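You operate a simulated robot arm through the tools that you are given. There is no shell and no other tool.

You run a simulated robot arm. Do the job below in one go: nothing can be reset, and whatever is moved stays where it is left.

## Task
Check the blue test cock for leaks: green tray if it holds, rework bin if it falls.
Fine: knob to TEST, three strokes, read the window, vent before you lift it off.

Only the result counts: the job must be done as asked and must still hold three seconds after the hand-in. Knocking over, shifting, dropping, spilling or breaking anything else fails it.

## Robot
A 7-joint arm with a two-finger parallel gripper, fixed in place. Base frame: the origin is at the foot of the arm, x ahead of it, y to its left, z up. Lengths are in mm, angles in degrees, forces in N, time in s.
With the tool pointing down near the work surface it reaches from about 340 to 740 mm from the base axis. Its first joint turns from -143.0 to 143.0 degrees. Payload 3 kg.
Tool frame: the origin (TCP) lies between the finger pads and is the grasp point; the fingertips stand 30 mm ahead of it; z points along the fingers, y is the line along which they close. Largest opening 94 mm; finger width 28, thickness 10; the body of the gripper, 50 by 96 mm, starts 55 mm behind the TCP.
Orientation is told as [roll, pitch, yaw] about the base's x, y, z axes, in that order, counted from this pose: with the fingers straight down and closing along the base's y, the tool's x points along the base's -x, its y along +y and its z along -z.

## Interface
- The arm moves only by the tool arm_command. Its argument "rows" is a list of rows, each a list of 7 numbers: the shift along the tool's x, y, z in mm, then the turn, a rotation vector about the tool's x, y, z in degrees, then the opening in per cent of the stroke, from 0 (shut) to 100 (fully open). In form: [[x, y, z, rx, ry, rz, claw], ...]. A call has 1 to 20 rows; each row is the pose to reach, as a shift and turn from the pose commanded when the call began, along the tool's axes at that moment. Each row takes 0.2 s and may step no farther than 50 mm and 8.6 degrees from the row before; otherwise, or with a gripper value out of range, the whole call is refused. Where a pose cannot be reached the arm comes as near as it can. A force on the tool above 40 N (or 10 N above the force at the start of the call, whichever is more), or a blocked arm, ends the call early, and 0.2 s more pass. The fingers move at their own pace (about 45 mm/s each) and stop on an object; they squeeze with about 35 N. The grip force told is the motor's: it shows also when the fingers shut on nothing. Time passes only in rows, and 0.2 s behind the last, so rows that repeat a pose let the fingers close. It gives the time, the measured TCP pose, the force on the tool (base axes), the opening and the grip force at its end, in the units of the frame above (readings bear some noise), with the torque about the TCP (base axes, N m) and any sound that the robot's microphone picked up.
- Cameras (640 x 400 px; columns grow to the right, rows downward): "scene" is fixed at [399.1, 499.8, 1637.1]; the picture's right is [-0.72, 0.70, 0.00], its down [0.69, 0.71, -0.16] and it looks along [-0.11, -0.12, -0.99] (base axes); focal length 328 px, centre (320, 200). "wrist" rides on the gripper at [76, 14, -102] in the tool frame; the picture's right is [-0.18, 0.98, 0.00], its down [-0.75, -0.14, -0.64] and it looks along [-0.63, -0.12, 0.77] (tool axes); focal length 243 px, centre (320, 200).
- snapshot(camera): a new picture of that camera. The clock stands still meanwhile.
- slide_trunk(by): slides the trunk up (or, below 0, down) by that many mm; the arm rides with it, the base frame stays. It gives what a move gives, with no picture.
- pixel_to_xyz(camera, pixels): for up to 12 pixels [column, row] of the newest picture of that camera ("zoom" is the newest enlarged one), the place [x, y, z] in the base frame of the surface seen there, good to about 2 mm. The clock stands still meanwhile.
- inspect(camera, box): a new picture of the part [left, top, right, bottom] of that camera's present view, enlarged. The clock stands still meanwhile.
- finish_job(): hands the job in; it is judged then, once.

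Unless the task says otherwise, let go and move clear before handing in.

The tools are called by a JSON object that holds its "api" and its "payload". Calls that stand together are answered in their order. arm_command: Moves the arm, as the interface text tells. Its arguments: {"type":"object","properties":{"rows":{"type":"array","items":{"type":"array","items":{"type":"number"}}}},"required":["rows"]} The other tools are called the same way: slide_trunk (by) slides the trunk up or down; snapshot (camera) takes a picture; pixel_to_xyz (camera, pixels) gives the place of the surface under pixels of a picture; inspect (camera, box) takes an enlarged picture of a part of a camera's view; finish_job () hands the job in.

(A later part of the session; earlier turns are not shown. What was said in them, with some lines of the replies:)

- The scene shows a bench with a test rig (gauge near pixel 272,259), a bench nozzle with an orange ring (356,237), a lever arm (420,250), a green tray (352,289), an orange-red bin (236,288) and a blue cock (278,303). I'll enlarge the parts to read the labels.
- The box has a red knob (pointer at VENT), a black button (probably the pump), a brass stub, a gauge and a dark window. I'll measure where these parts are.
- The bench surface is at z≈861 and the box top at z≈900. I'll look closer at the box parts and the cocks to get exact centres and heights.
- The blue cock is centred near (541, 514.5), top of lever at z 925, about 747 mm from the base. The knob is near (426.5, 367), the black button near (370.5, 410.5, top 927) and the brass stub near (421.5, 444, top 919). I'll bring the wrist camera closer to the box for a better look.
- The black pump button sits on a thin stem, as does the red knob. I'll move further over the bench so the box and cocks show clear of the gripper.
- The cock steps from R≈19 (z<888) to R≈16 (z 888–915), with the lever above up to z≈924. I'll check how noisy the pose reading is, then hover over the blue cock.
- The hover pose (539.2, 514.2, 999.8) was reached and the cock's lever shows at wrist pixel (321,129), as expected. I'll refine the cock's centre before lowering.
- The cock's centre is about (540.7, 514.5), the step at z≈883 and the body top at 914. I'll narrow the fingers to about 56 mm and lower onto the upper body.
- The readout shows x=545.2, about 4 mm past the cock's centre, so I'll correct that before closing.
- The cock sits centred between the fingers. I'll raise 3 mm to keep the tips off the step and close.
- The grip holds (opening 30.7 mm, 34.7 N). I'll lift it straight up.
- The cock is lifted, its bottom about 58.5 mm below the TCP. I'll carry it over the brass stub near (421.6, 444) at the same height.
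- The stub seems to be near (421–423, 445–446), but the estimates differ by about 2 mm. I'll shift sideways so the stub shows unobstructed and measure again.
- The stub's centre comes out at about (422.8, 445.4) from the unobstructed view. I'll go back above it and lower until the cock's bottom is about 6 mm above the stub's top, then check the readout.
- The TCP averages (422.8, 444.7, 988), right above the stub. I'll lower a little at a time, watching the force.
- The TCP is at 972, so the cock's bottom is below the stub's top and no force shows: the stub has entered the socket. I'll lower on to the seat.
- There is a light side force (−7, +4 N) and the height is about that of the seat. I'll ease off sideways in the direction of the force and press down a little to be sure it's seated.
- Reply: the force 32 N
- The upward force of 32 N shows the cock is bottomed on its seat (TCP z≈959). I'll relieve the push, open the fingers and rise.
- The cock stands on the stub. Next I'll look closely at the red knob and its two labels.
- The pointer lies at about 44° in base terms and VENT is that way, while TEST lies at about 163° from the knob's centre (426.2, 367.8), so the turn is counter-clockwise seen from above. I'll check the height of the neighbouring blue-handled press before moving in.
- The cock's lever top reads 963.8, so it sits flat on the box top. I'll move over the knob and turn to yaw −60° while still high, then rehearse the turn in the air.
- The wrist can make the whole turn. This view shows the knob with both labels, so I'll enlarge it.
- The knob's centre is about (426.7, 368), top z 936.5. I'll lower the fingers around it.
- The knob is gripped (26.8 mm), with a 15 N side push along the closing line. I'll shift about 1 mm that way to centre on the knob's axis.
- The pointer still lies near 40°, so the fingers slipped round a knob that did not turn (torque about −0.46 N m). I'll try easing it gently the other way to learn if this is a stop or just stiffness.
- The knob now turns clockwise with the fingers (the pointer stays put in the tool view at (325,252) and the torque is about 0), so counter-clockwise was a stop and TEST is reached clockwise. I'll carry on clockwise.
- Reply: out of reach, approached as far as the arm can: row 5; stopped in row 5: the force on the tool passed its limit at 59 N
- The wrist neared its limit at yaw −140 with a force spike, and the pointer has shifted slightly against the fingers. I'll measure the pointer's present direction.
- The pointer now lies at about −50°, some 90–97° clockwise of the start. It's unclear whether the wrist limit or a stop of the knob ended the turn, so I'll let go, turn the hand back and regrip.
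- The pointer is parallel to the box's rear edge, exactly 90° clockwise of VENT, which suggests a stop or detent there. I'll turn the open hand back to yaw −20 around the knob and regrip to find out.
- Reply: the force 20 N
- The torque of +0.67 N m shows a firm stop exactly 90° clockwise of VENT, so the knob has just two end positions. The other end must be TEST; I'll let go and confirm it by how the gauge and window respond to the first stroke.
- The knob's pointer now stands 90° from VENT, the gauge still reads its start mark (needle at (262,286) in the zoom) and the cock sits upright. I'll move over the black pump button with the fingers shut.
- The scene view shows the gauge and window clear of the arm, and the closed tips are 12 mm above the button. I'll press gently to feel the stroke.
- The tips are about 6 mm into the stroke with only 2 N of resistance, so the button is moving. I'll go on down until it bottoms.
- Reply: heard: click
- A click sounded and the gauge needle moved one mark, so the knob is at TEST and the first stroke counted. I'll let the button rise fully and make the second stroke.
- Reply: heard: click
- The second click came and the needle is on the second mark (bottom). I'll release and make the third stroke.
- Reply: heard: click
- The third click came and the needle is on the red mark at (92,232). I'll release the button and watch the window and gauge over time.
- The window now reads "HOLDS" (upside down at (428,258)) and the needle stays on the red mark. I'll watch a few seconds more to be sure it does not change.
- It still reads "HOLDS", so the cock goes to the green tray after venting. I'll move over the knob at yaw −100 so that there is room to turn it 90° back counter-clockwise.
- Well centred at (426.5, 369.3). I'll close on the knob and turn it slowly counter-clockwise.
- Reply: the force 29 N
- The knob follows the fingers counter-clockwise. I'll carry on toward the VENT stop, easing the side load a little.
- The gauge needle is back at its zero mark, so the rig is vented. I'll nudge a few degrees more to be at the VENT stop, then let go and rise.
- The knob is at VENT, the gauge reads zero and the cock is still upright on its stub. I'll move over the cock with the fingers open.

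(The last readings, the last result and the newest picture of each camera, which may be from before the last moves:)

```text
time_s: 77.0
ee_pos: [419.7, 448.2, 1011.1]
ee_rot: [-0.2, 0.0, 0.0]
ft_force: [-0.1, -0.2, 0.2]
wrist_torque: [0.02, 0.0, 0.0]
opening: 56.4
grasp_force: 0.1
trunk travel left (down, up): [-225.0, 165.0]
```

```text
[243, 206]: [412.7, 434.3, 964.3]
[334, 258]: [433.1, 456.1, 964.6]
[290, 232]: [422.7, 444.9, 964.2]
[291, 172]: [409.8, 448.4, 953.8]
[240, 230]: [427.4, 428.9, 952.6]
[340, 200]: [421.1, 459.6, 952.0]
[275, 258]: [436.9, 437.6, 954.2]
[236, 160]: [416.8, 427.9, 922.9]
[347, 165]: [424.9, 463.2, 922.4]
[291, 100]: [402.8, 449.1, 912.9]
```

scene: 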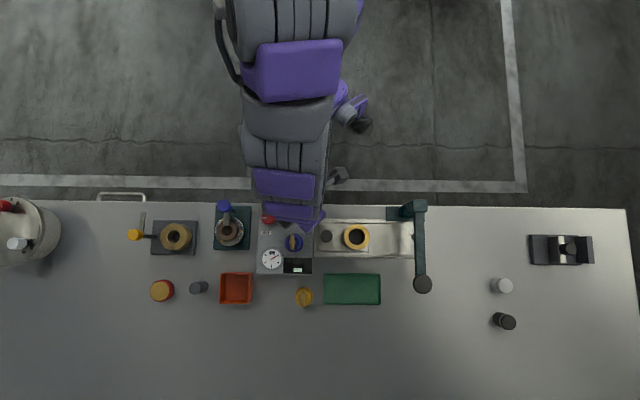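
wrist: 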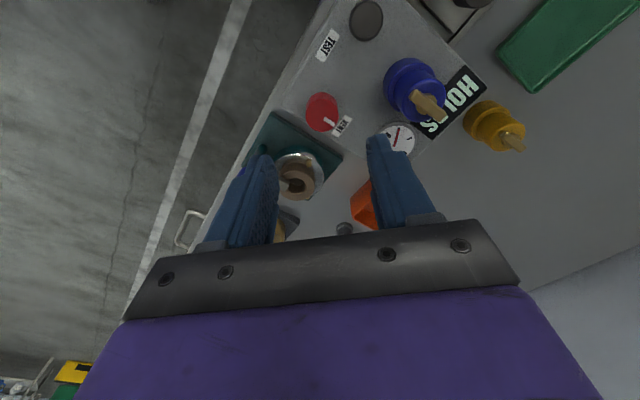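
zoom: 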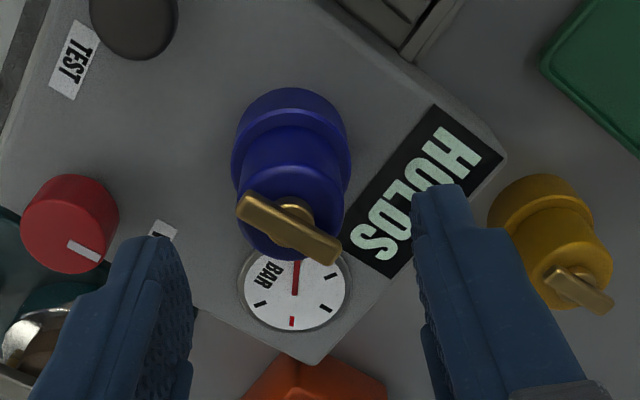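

The cock's centre is (423, 445). I'll correct by a few mm and lower the fingers around its upper body.

{"api": "arm_command", "payload": {"rows": [[-3.3, -3, 0, 0, 0, 0, 60], [-3.3, -3, 20, 0, 0, 0, 60], [-3.3, -3, 40, 0, 0, 0, 60], [-3.3, -3, 51, 0, 0, 0, 60], [-3.3, -3, 51, 0, 0, 0, 60]]}}

{"api": "inspect", "payload": {"camera": "wrist", "box": [240, 90, 420, 230]}}

```text
time_s: 78.2
ee_pos: [424.8, 442.1, 959.9]
ee_rot: [-0.1, 0.0, 0.0]
ft_force: [-0.5, -0.5, 0.0]
wrist_torque: [-0.02, 0.0, 0.01]
opening: 56.4
grasp_force: 0.1
trunk travel left (down, up): [-225.0, 165.0]
```

```text
2.86 times, centred on (330, 160) of wrist
```

zoom: 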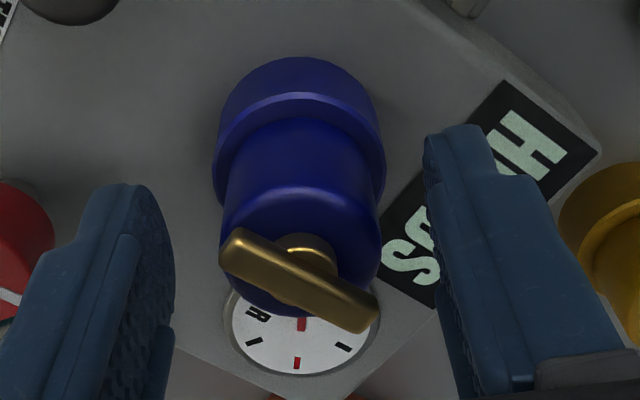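

{"api": "arm_command", "payload": {"rows": [[1.6, 2.8, 0, 0, 0, 0, 60], [1.6, 2.8, 0, 0, 0, 0, 60]]}}

{"api": "arm_command", "payload": {"rows": [[0, 0, 0, 0, 0, 0, 40], [0, 0, 0, 0, 0, 0, 20], [0, 0, 0, 0, 0, 0, 10], [0, 0, 0, 0, 0, 0, 10], [0, 0, 0, 0, 0, 0, 10]]}}

{"api": "inspect", "payload": {"camera": "wrist", "box": [240, 90, 420, 230]}}

```text
time_s: 78.8
ee_pos: [425.0, 446.0, 960.6]
ee_rot: [-0.1, 0.1, -0.1]
ft_force: [-0.3, 0.1, -0.8]
wrist_torque: [0.02, -0.02, -0.01]
opening: 56.5
grasp_force: 0.1
trunk travel left (down, up): [-225.0, 165.0]
```

```text
time_s: 80.0
ee_pos: [422.7, 446.7, 960.0]
ee_rot: [-0.1, 0.0, -0.1]
ft_force: [0.4, -0.7, 0.9]
wrist_torque: [-0.09, -0.01, 0.0]
opening: 30.7
grasp_force: 35.3
trunk travel left (down, up): [-225.0, 165.0]
```

```text
2.86 times, centred on (330, 160) of wrist
```

zoom: 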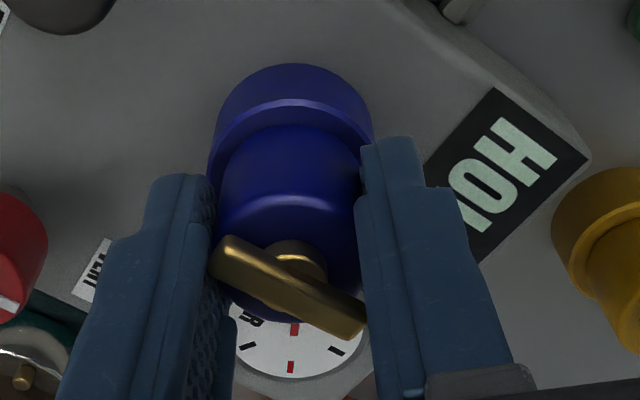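

The cock is held again (30.7 mm, 35 N) with almost no side load. I'll lift it straight off the stub.

{"api": "arm_command", "payload": {"rows": [[0, 0, -5, 0, 0, 0, 10], [0, 0, -12, 0, 0, 0, 10], [0, 0, -20, 0, 0, 0, 10], [0, 0, -35, 0, 0, 0, 10], [0, 0, -55, 0, 0, 0, 10], [0, 0, -80, 0, 0, 0, 10], [0, 0, -80, 0, 0, 0, 10]]}}

{"api": "snapshot", "payload": {"camera": "wrist"}}

{"api": "inspect", "payload": {"camera": "scene", "box": [300, 260, 400, 320]}}

```text
time_s: 81.6
ee_pos: [424.6, 446.0, 1039.8]
ee_rot: [0.0, 0.1, 0.0]
ft_force: [0.2, 0.2, -2.0]
wrist_torque: [-0.01, 0.0, 0.01]
opening: 30.4
grasp_force: 35.7
trunk travel left (down, up): [-225.0, 165.0]
```

```text
taken
```

wrist: 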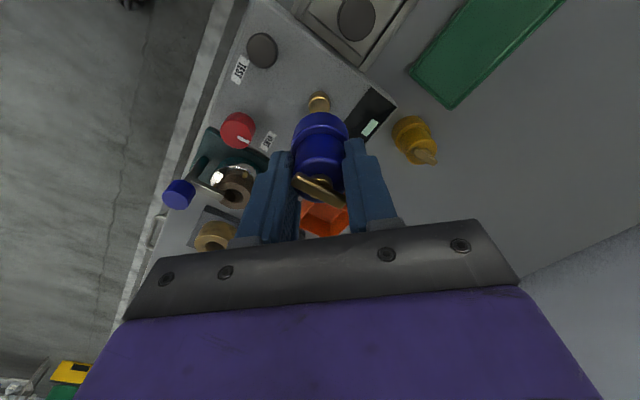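

```text
6.40 times, centred on (350, 290) of scene
```

zoom: 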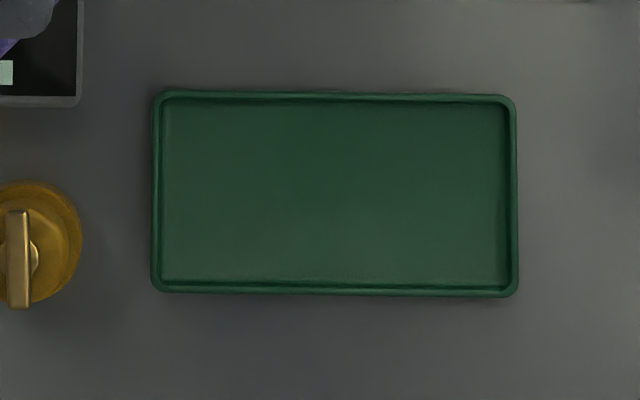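

The cock is clear of the stub. I'll measure the green tray's floor and rims.

{"api": "pixel_to_xyz", "payload": {"camera": "zoom", "pixels": [[335, 192], [157, 192], [513, 192], [335, 96], [335, 290], [260, 192], [420, 192], [335, 130], [335, 250], [120, 330]]}}

```text
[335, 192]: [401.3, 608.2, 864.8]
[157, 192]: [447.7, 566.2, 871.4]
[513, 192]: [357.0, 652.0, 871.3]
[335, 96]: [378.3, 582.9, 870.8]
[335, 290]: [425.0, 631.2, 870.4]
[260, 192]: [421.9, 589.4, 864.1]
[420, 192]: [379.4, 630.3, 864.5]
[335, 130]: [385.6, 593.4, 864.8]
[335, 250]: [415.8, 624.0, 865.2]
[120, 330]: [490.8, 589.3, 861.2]
```

{"api": "pixel_to_xyz", "payload": {"camera": "scene", "pixels": [[420, 205], [423, 284], [420, 250], [356, 227], [327, 237], [352, 289]]}}

{"api": "snapshot", "payload": {"camera": "scene"}}

```text
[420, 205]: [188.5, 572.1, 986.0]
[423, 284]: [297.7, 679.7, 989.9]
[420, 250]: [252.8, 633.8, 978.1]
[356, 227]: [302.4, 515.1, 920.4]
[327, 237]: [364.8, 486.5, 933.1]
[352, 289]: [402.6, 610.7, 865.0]
```

```text
taken
```

scene: 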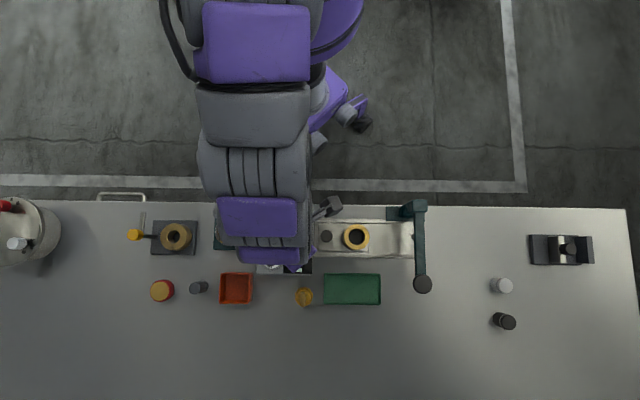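

The tray's floor is at z≈864.6 (rim 871) with its centre at (402, 608), and the teal lever (top 990) is well off to the side. I'll carry the cock over the tray at this height.

{"api": "arm_command", "payload": {"rows": [[5, 32, 0, 0, 0, 0, 10], [10, 64, 0, 0, 0, 0, 10], [15, 96, 0, 0, 0, 0, 10], [20, 128, 0, 0, 0, 0, 10], [23, 148, 0, 0, 0, 0, 10], [24.6, 160, 0, 0, 0, 0, 10], [24.6, 160, 0, 0, 0, 0, 10]]}}

{"api": "snapshot", "payload": {"camera": "wrist"}}

{"api": "snapshot", "payload": {"camera": "scene"}}

```text
time_s: 83.2
ee_pos: [400.0, 605.6, 1037.3]
ee_rot: [-0.1, -0.1, -0.1]
ft_force: [0.4, 0.2, -1.0]
wrist_torque: [-0.03, 0.01, -0.03]
opening: 30.3
grasp_force: 34.8
trunk travel left (down, up): [-225.0, 165.0]
```

```text
taken
```

wrist: 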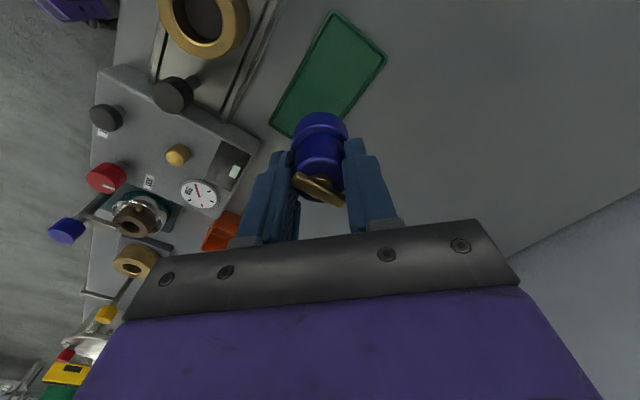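

```text
taken
```

scene: 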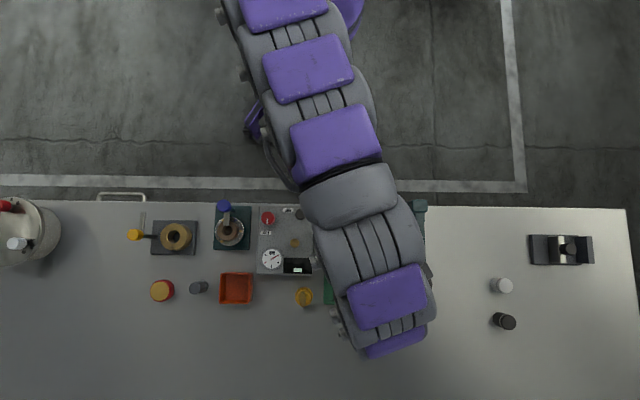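

The arm now hangs near the teal lever, so I'll check the heights of the arm's links over it before going down.

{"api": "pixel_to_xyz", "payload": {"camera": "scene", "pixels": [[385, 245], [390, 295], [425, 300], [415, 235], [405, 335], [350, 210], [428, 270], [424, 320], [340, 320], [395, 215], [420, 205], [430, 285]]}}

{"api": "inspect", "payload": {"camera": "scene", "box": [300, 190, 460, 360]}}

```text
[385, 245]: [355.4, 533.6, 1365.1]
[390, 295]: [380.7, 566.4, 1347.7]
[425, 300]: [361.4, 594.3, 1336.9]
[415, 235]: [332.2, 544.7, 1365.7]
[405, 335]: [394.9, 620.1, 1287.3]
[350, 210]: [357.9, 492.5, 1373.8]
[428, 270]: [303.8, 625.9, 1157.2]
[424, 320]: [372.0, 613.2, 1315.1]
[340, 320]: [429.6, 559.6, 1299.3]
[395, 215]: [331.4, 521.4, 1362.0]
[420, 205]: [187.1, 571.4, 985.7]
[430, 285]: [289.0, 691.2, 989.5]
```

```text
2.35 times, centred on (380, 275) of scene
```

zoom: 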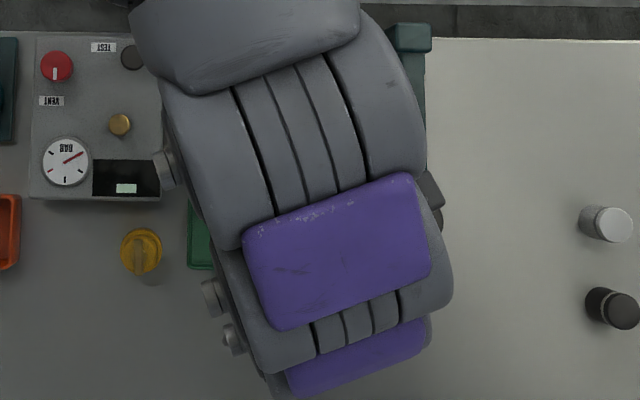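

The links are far above (z>1280), and the camera housing will pass about 40 mm beside the lever. I'll shift 20 mm away from it along the tray to (414, 593) for more room, then lower to just above the tray.

{"api": "arm_command", "payload": {"rows": [[-14, -12.5, 0, 0, 0, 0, 10], [-14, -12.5, 25, 0, 0, 0, 10], [-14, -12.5, 50, 0, 0, 0, 10], [-14, -12.5, 75, 0, 0, 0, 10], [-14, -12.5, 95, 0, 0, 0, 10], [-14, -12.5, 102, 0, 0, 0, 10], [-14, -12.5, 102, 0, 0, 0, 10]]}}

{"api": "snapshot", "payload": {"camera": "wrist"}}

```text
time_s: 84.8
ee_pos: [414.8, 593.2, 935.6]
ee_rot: [0.0, -0.1, 0.0]
ft_force: [0.0, 0.4, -1.3]
wrist_torque: [0.0, -0.02, 0.02]
opening: 30.2
grasp_force: 35.7
trunk travel left (down, up): [-225.0, 165.0]
```

```text
taken
```

wrist: 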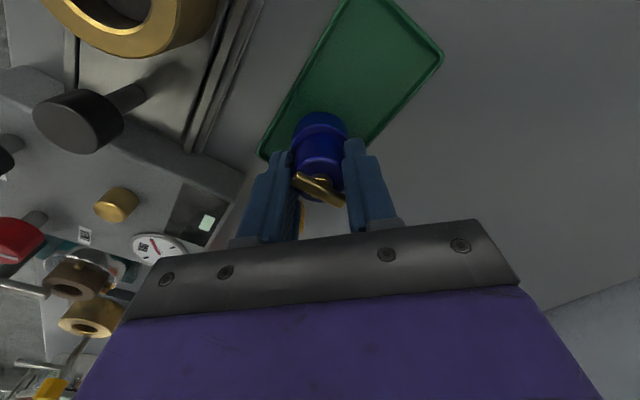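

The cock is centred across the tray's width, its bottom about 11 mm above the floor. I'll lower gently until it touches.

{"api": "arm_command", "payload": {"rows": [[0, 0, 4, 0, 0, 0, 10], [0, 0, 7, 0, 0, 0, 10], [0, 0, 9, 0, 0, 0, 10], [0, 0, 10, 0, 0, 0, 10], [0, 0, 11, 0, 0, 0, 10], [0, 0, 11, 0, 0, 0, 10]]}}

```text
time_s: 86.2
ee_pos: [414.2, 593.5, 925.1]
ee_rot: [-0.2, 0.0, 0.0]
ft_force: [-0.2, 0.1, -1.3]
wrist_torque: [0.0, 0.01, -0.03]
opening: 30.2
grasp_force: 34.8
trunk travel left (down, up): [-225.0, 165.0]
```

{"api": "arm_command", "payload": {"rows": [[0, 0, 0.7, 0, 0, 0, 10], [0, 0, 1.4, 0, 0, 0, 10], [0, 0, 1.4, 0, 0, 0, 10]]}}

```text
time_s: 87.0
ee_pos: [414.1, 594.1, 924.2]
ee_rot: [0.0, 0.0, 0.2]
ft_force: [0.9, 0.3, 6.4]
wrist_torque: [-0.11, 0.06, -0.01]
opening: 30.6
grasp_force: 35.1
trunk travel left (down, up): [-225.0, 165.0]
```

A light 6 N of contact shows the cock is on the tray's floor. I'll open the fingers and rise straight up.

{"api": "arm_command", "payload": {"rows": [[0, 0, 0, 0, 0, 0, 40], [0, 0, 0, 0, 0, 0, 60], [0, 0, 0, 0, 0, 0, 60], [0, 0, 0, 0, 0, 0, 60], [0, 0, -15, 0, 0, 0, 60], [0, 0, -40, 0, 0, 0, 60], [0, 0, -75, 0, 0, 0, 60], [0, 0, -110, 0, 0, 0, 60], [0, 0, -110, 0, 0, 0, 60]]}}

{"api": "snapshot", "payload": {"camera": "wrist"}}

```text
time_s: 89.0
ee_pos: [412.6, 594.0, 1032.8]
ee_rot: [-0.1, 0.2, 0.0]
ft_force: [0.7, 0.5, 0.4]
wrist_torque: [0.03, -0.02, 0.0]
opening: 56.4
grasp_force: 0.1
trunk travel left (down, up): [-225.0, 165.0]
```

```text
taken
```

wrist: 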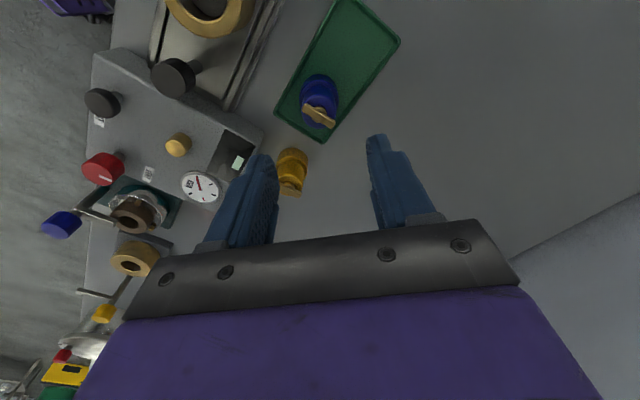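

The blue cock stands upright in the green tray at wrist pixel (319,100). I'll move the arm up and back to have a clear scene view for a last check.

{"api": "arm_command", "payload": {"rows": [[0, 0, -40, 0, 0, 0, 60], [0, 0, -80, 0, 0, 0, 60], [30, -30, -90, 0, 0, 0, 60], [60, -60, -90, 0, 0, 0, 60], [90, -90, -90, 0, 0, 0, 60], [120, -120, -90, 0, 0, 0, 60], [120, -120, -90, 0, 0, 0, 60]]}}

{"api": "snapshot", "payload": {"camera": "scene"}}

{"api": "inspect", "payload": {"camera": "scene", "box": [210, 190, 440, 330]}}

```text
time_s: 90.6
ee_pos: [297.1, 473.2, 1125.7]
ee_rot: [-0.1, 0.2, 0.0]
ft_force: [-0.3, 0.0, -0.6]
wrist_torque: [0.0, 0.01, 0.04]
opening: 56.3
grasp_force: 0.0
trunk travel left (down, up): [-225.0, 165.0]
```

```text
taken
```

scene: 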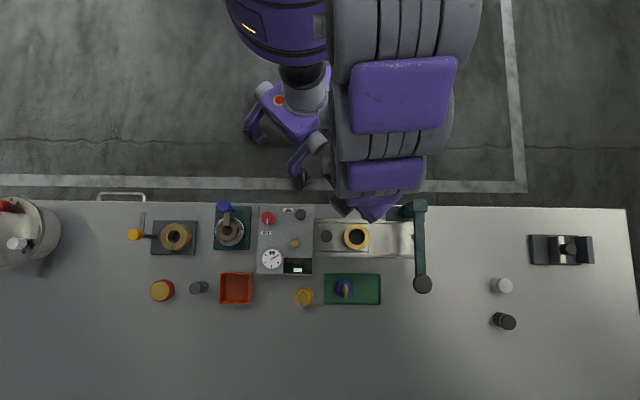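

```text
2.78 times, centred on (325, 260) of scene
```

zoom: 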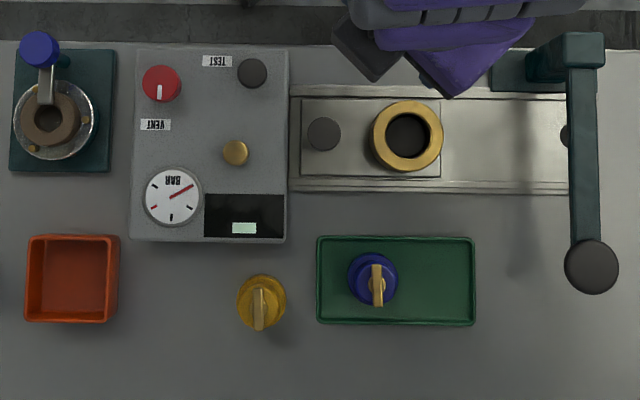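

The last view shows the blue cock upright in the green tray at (372,279). The knob is back at VENT, the gauge reads zero, everything else is in its place and the arm is clear, so I'm handing the job in.

{"api": "finish_job", "payload": {}}

```text
The job is handed in.
```

The blue test cock holds, and it now stands upright in the green tray. I've handed the job in; no verdict came back.

- **Test:** I set the knob to TEST and made three strokes. Each one clicked and moved the gauge up one mark, ending on the red mark.
- **Reading:** The window then showed "HOLDS". It and the gauge were unchanged about three seconds later.
- **Vent:** I turned the knob back to VENT and saw the gauge return to zero before lifting the cock off.
- **Knob direction:** The TEST label does not line up with the knob's TEST position. The knob turns only 90° clockwise from VENT, away from the label. I took that end as TEST because the gauge rose there.

In the last view nothing else on the bench had moved, and the arm was clear.
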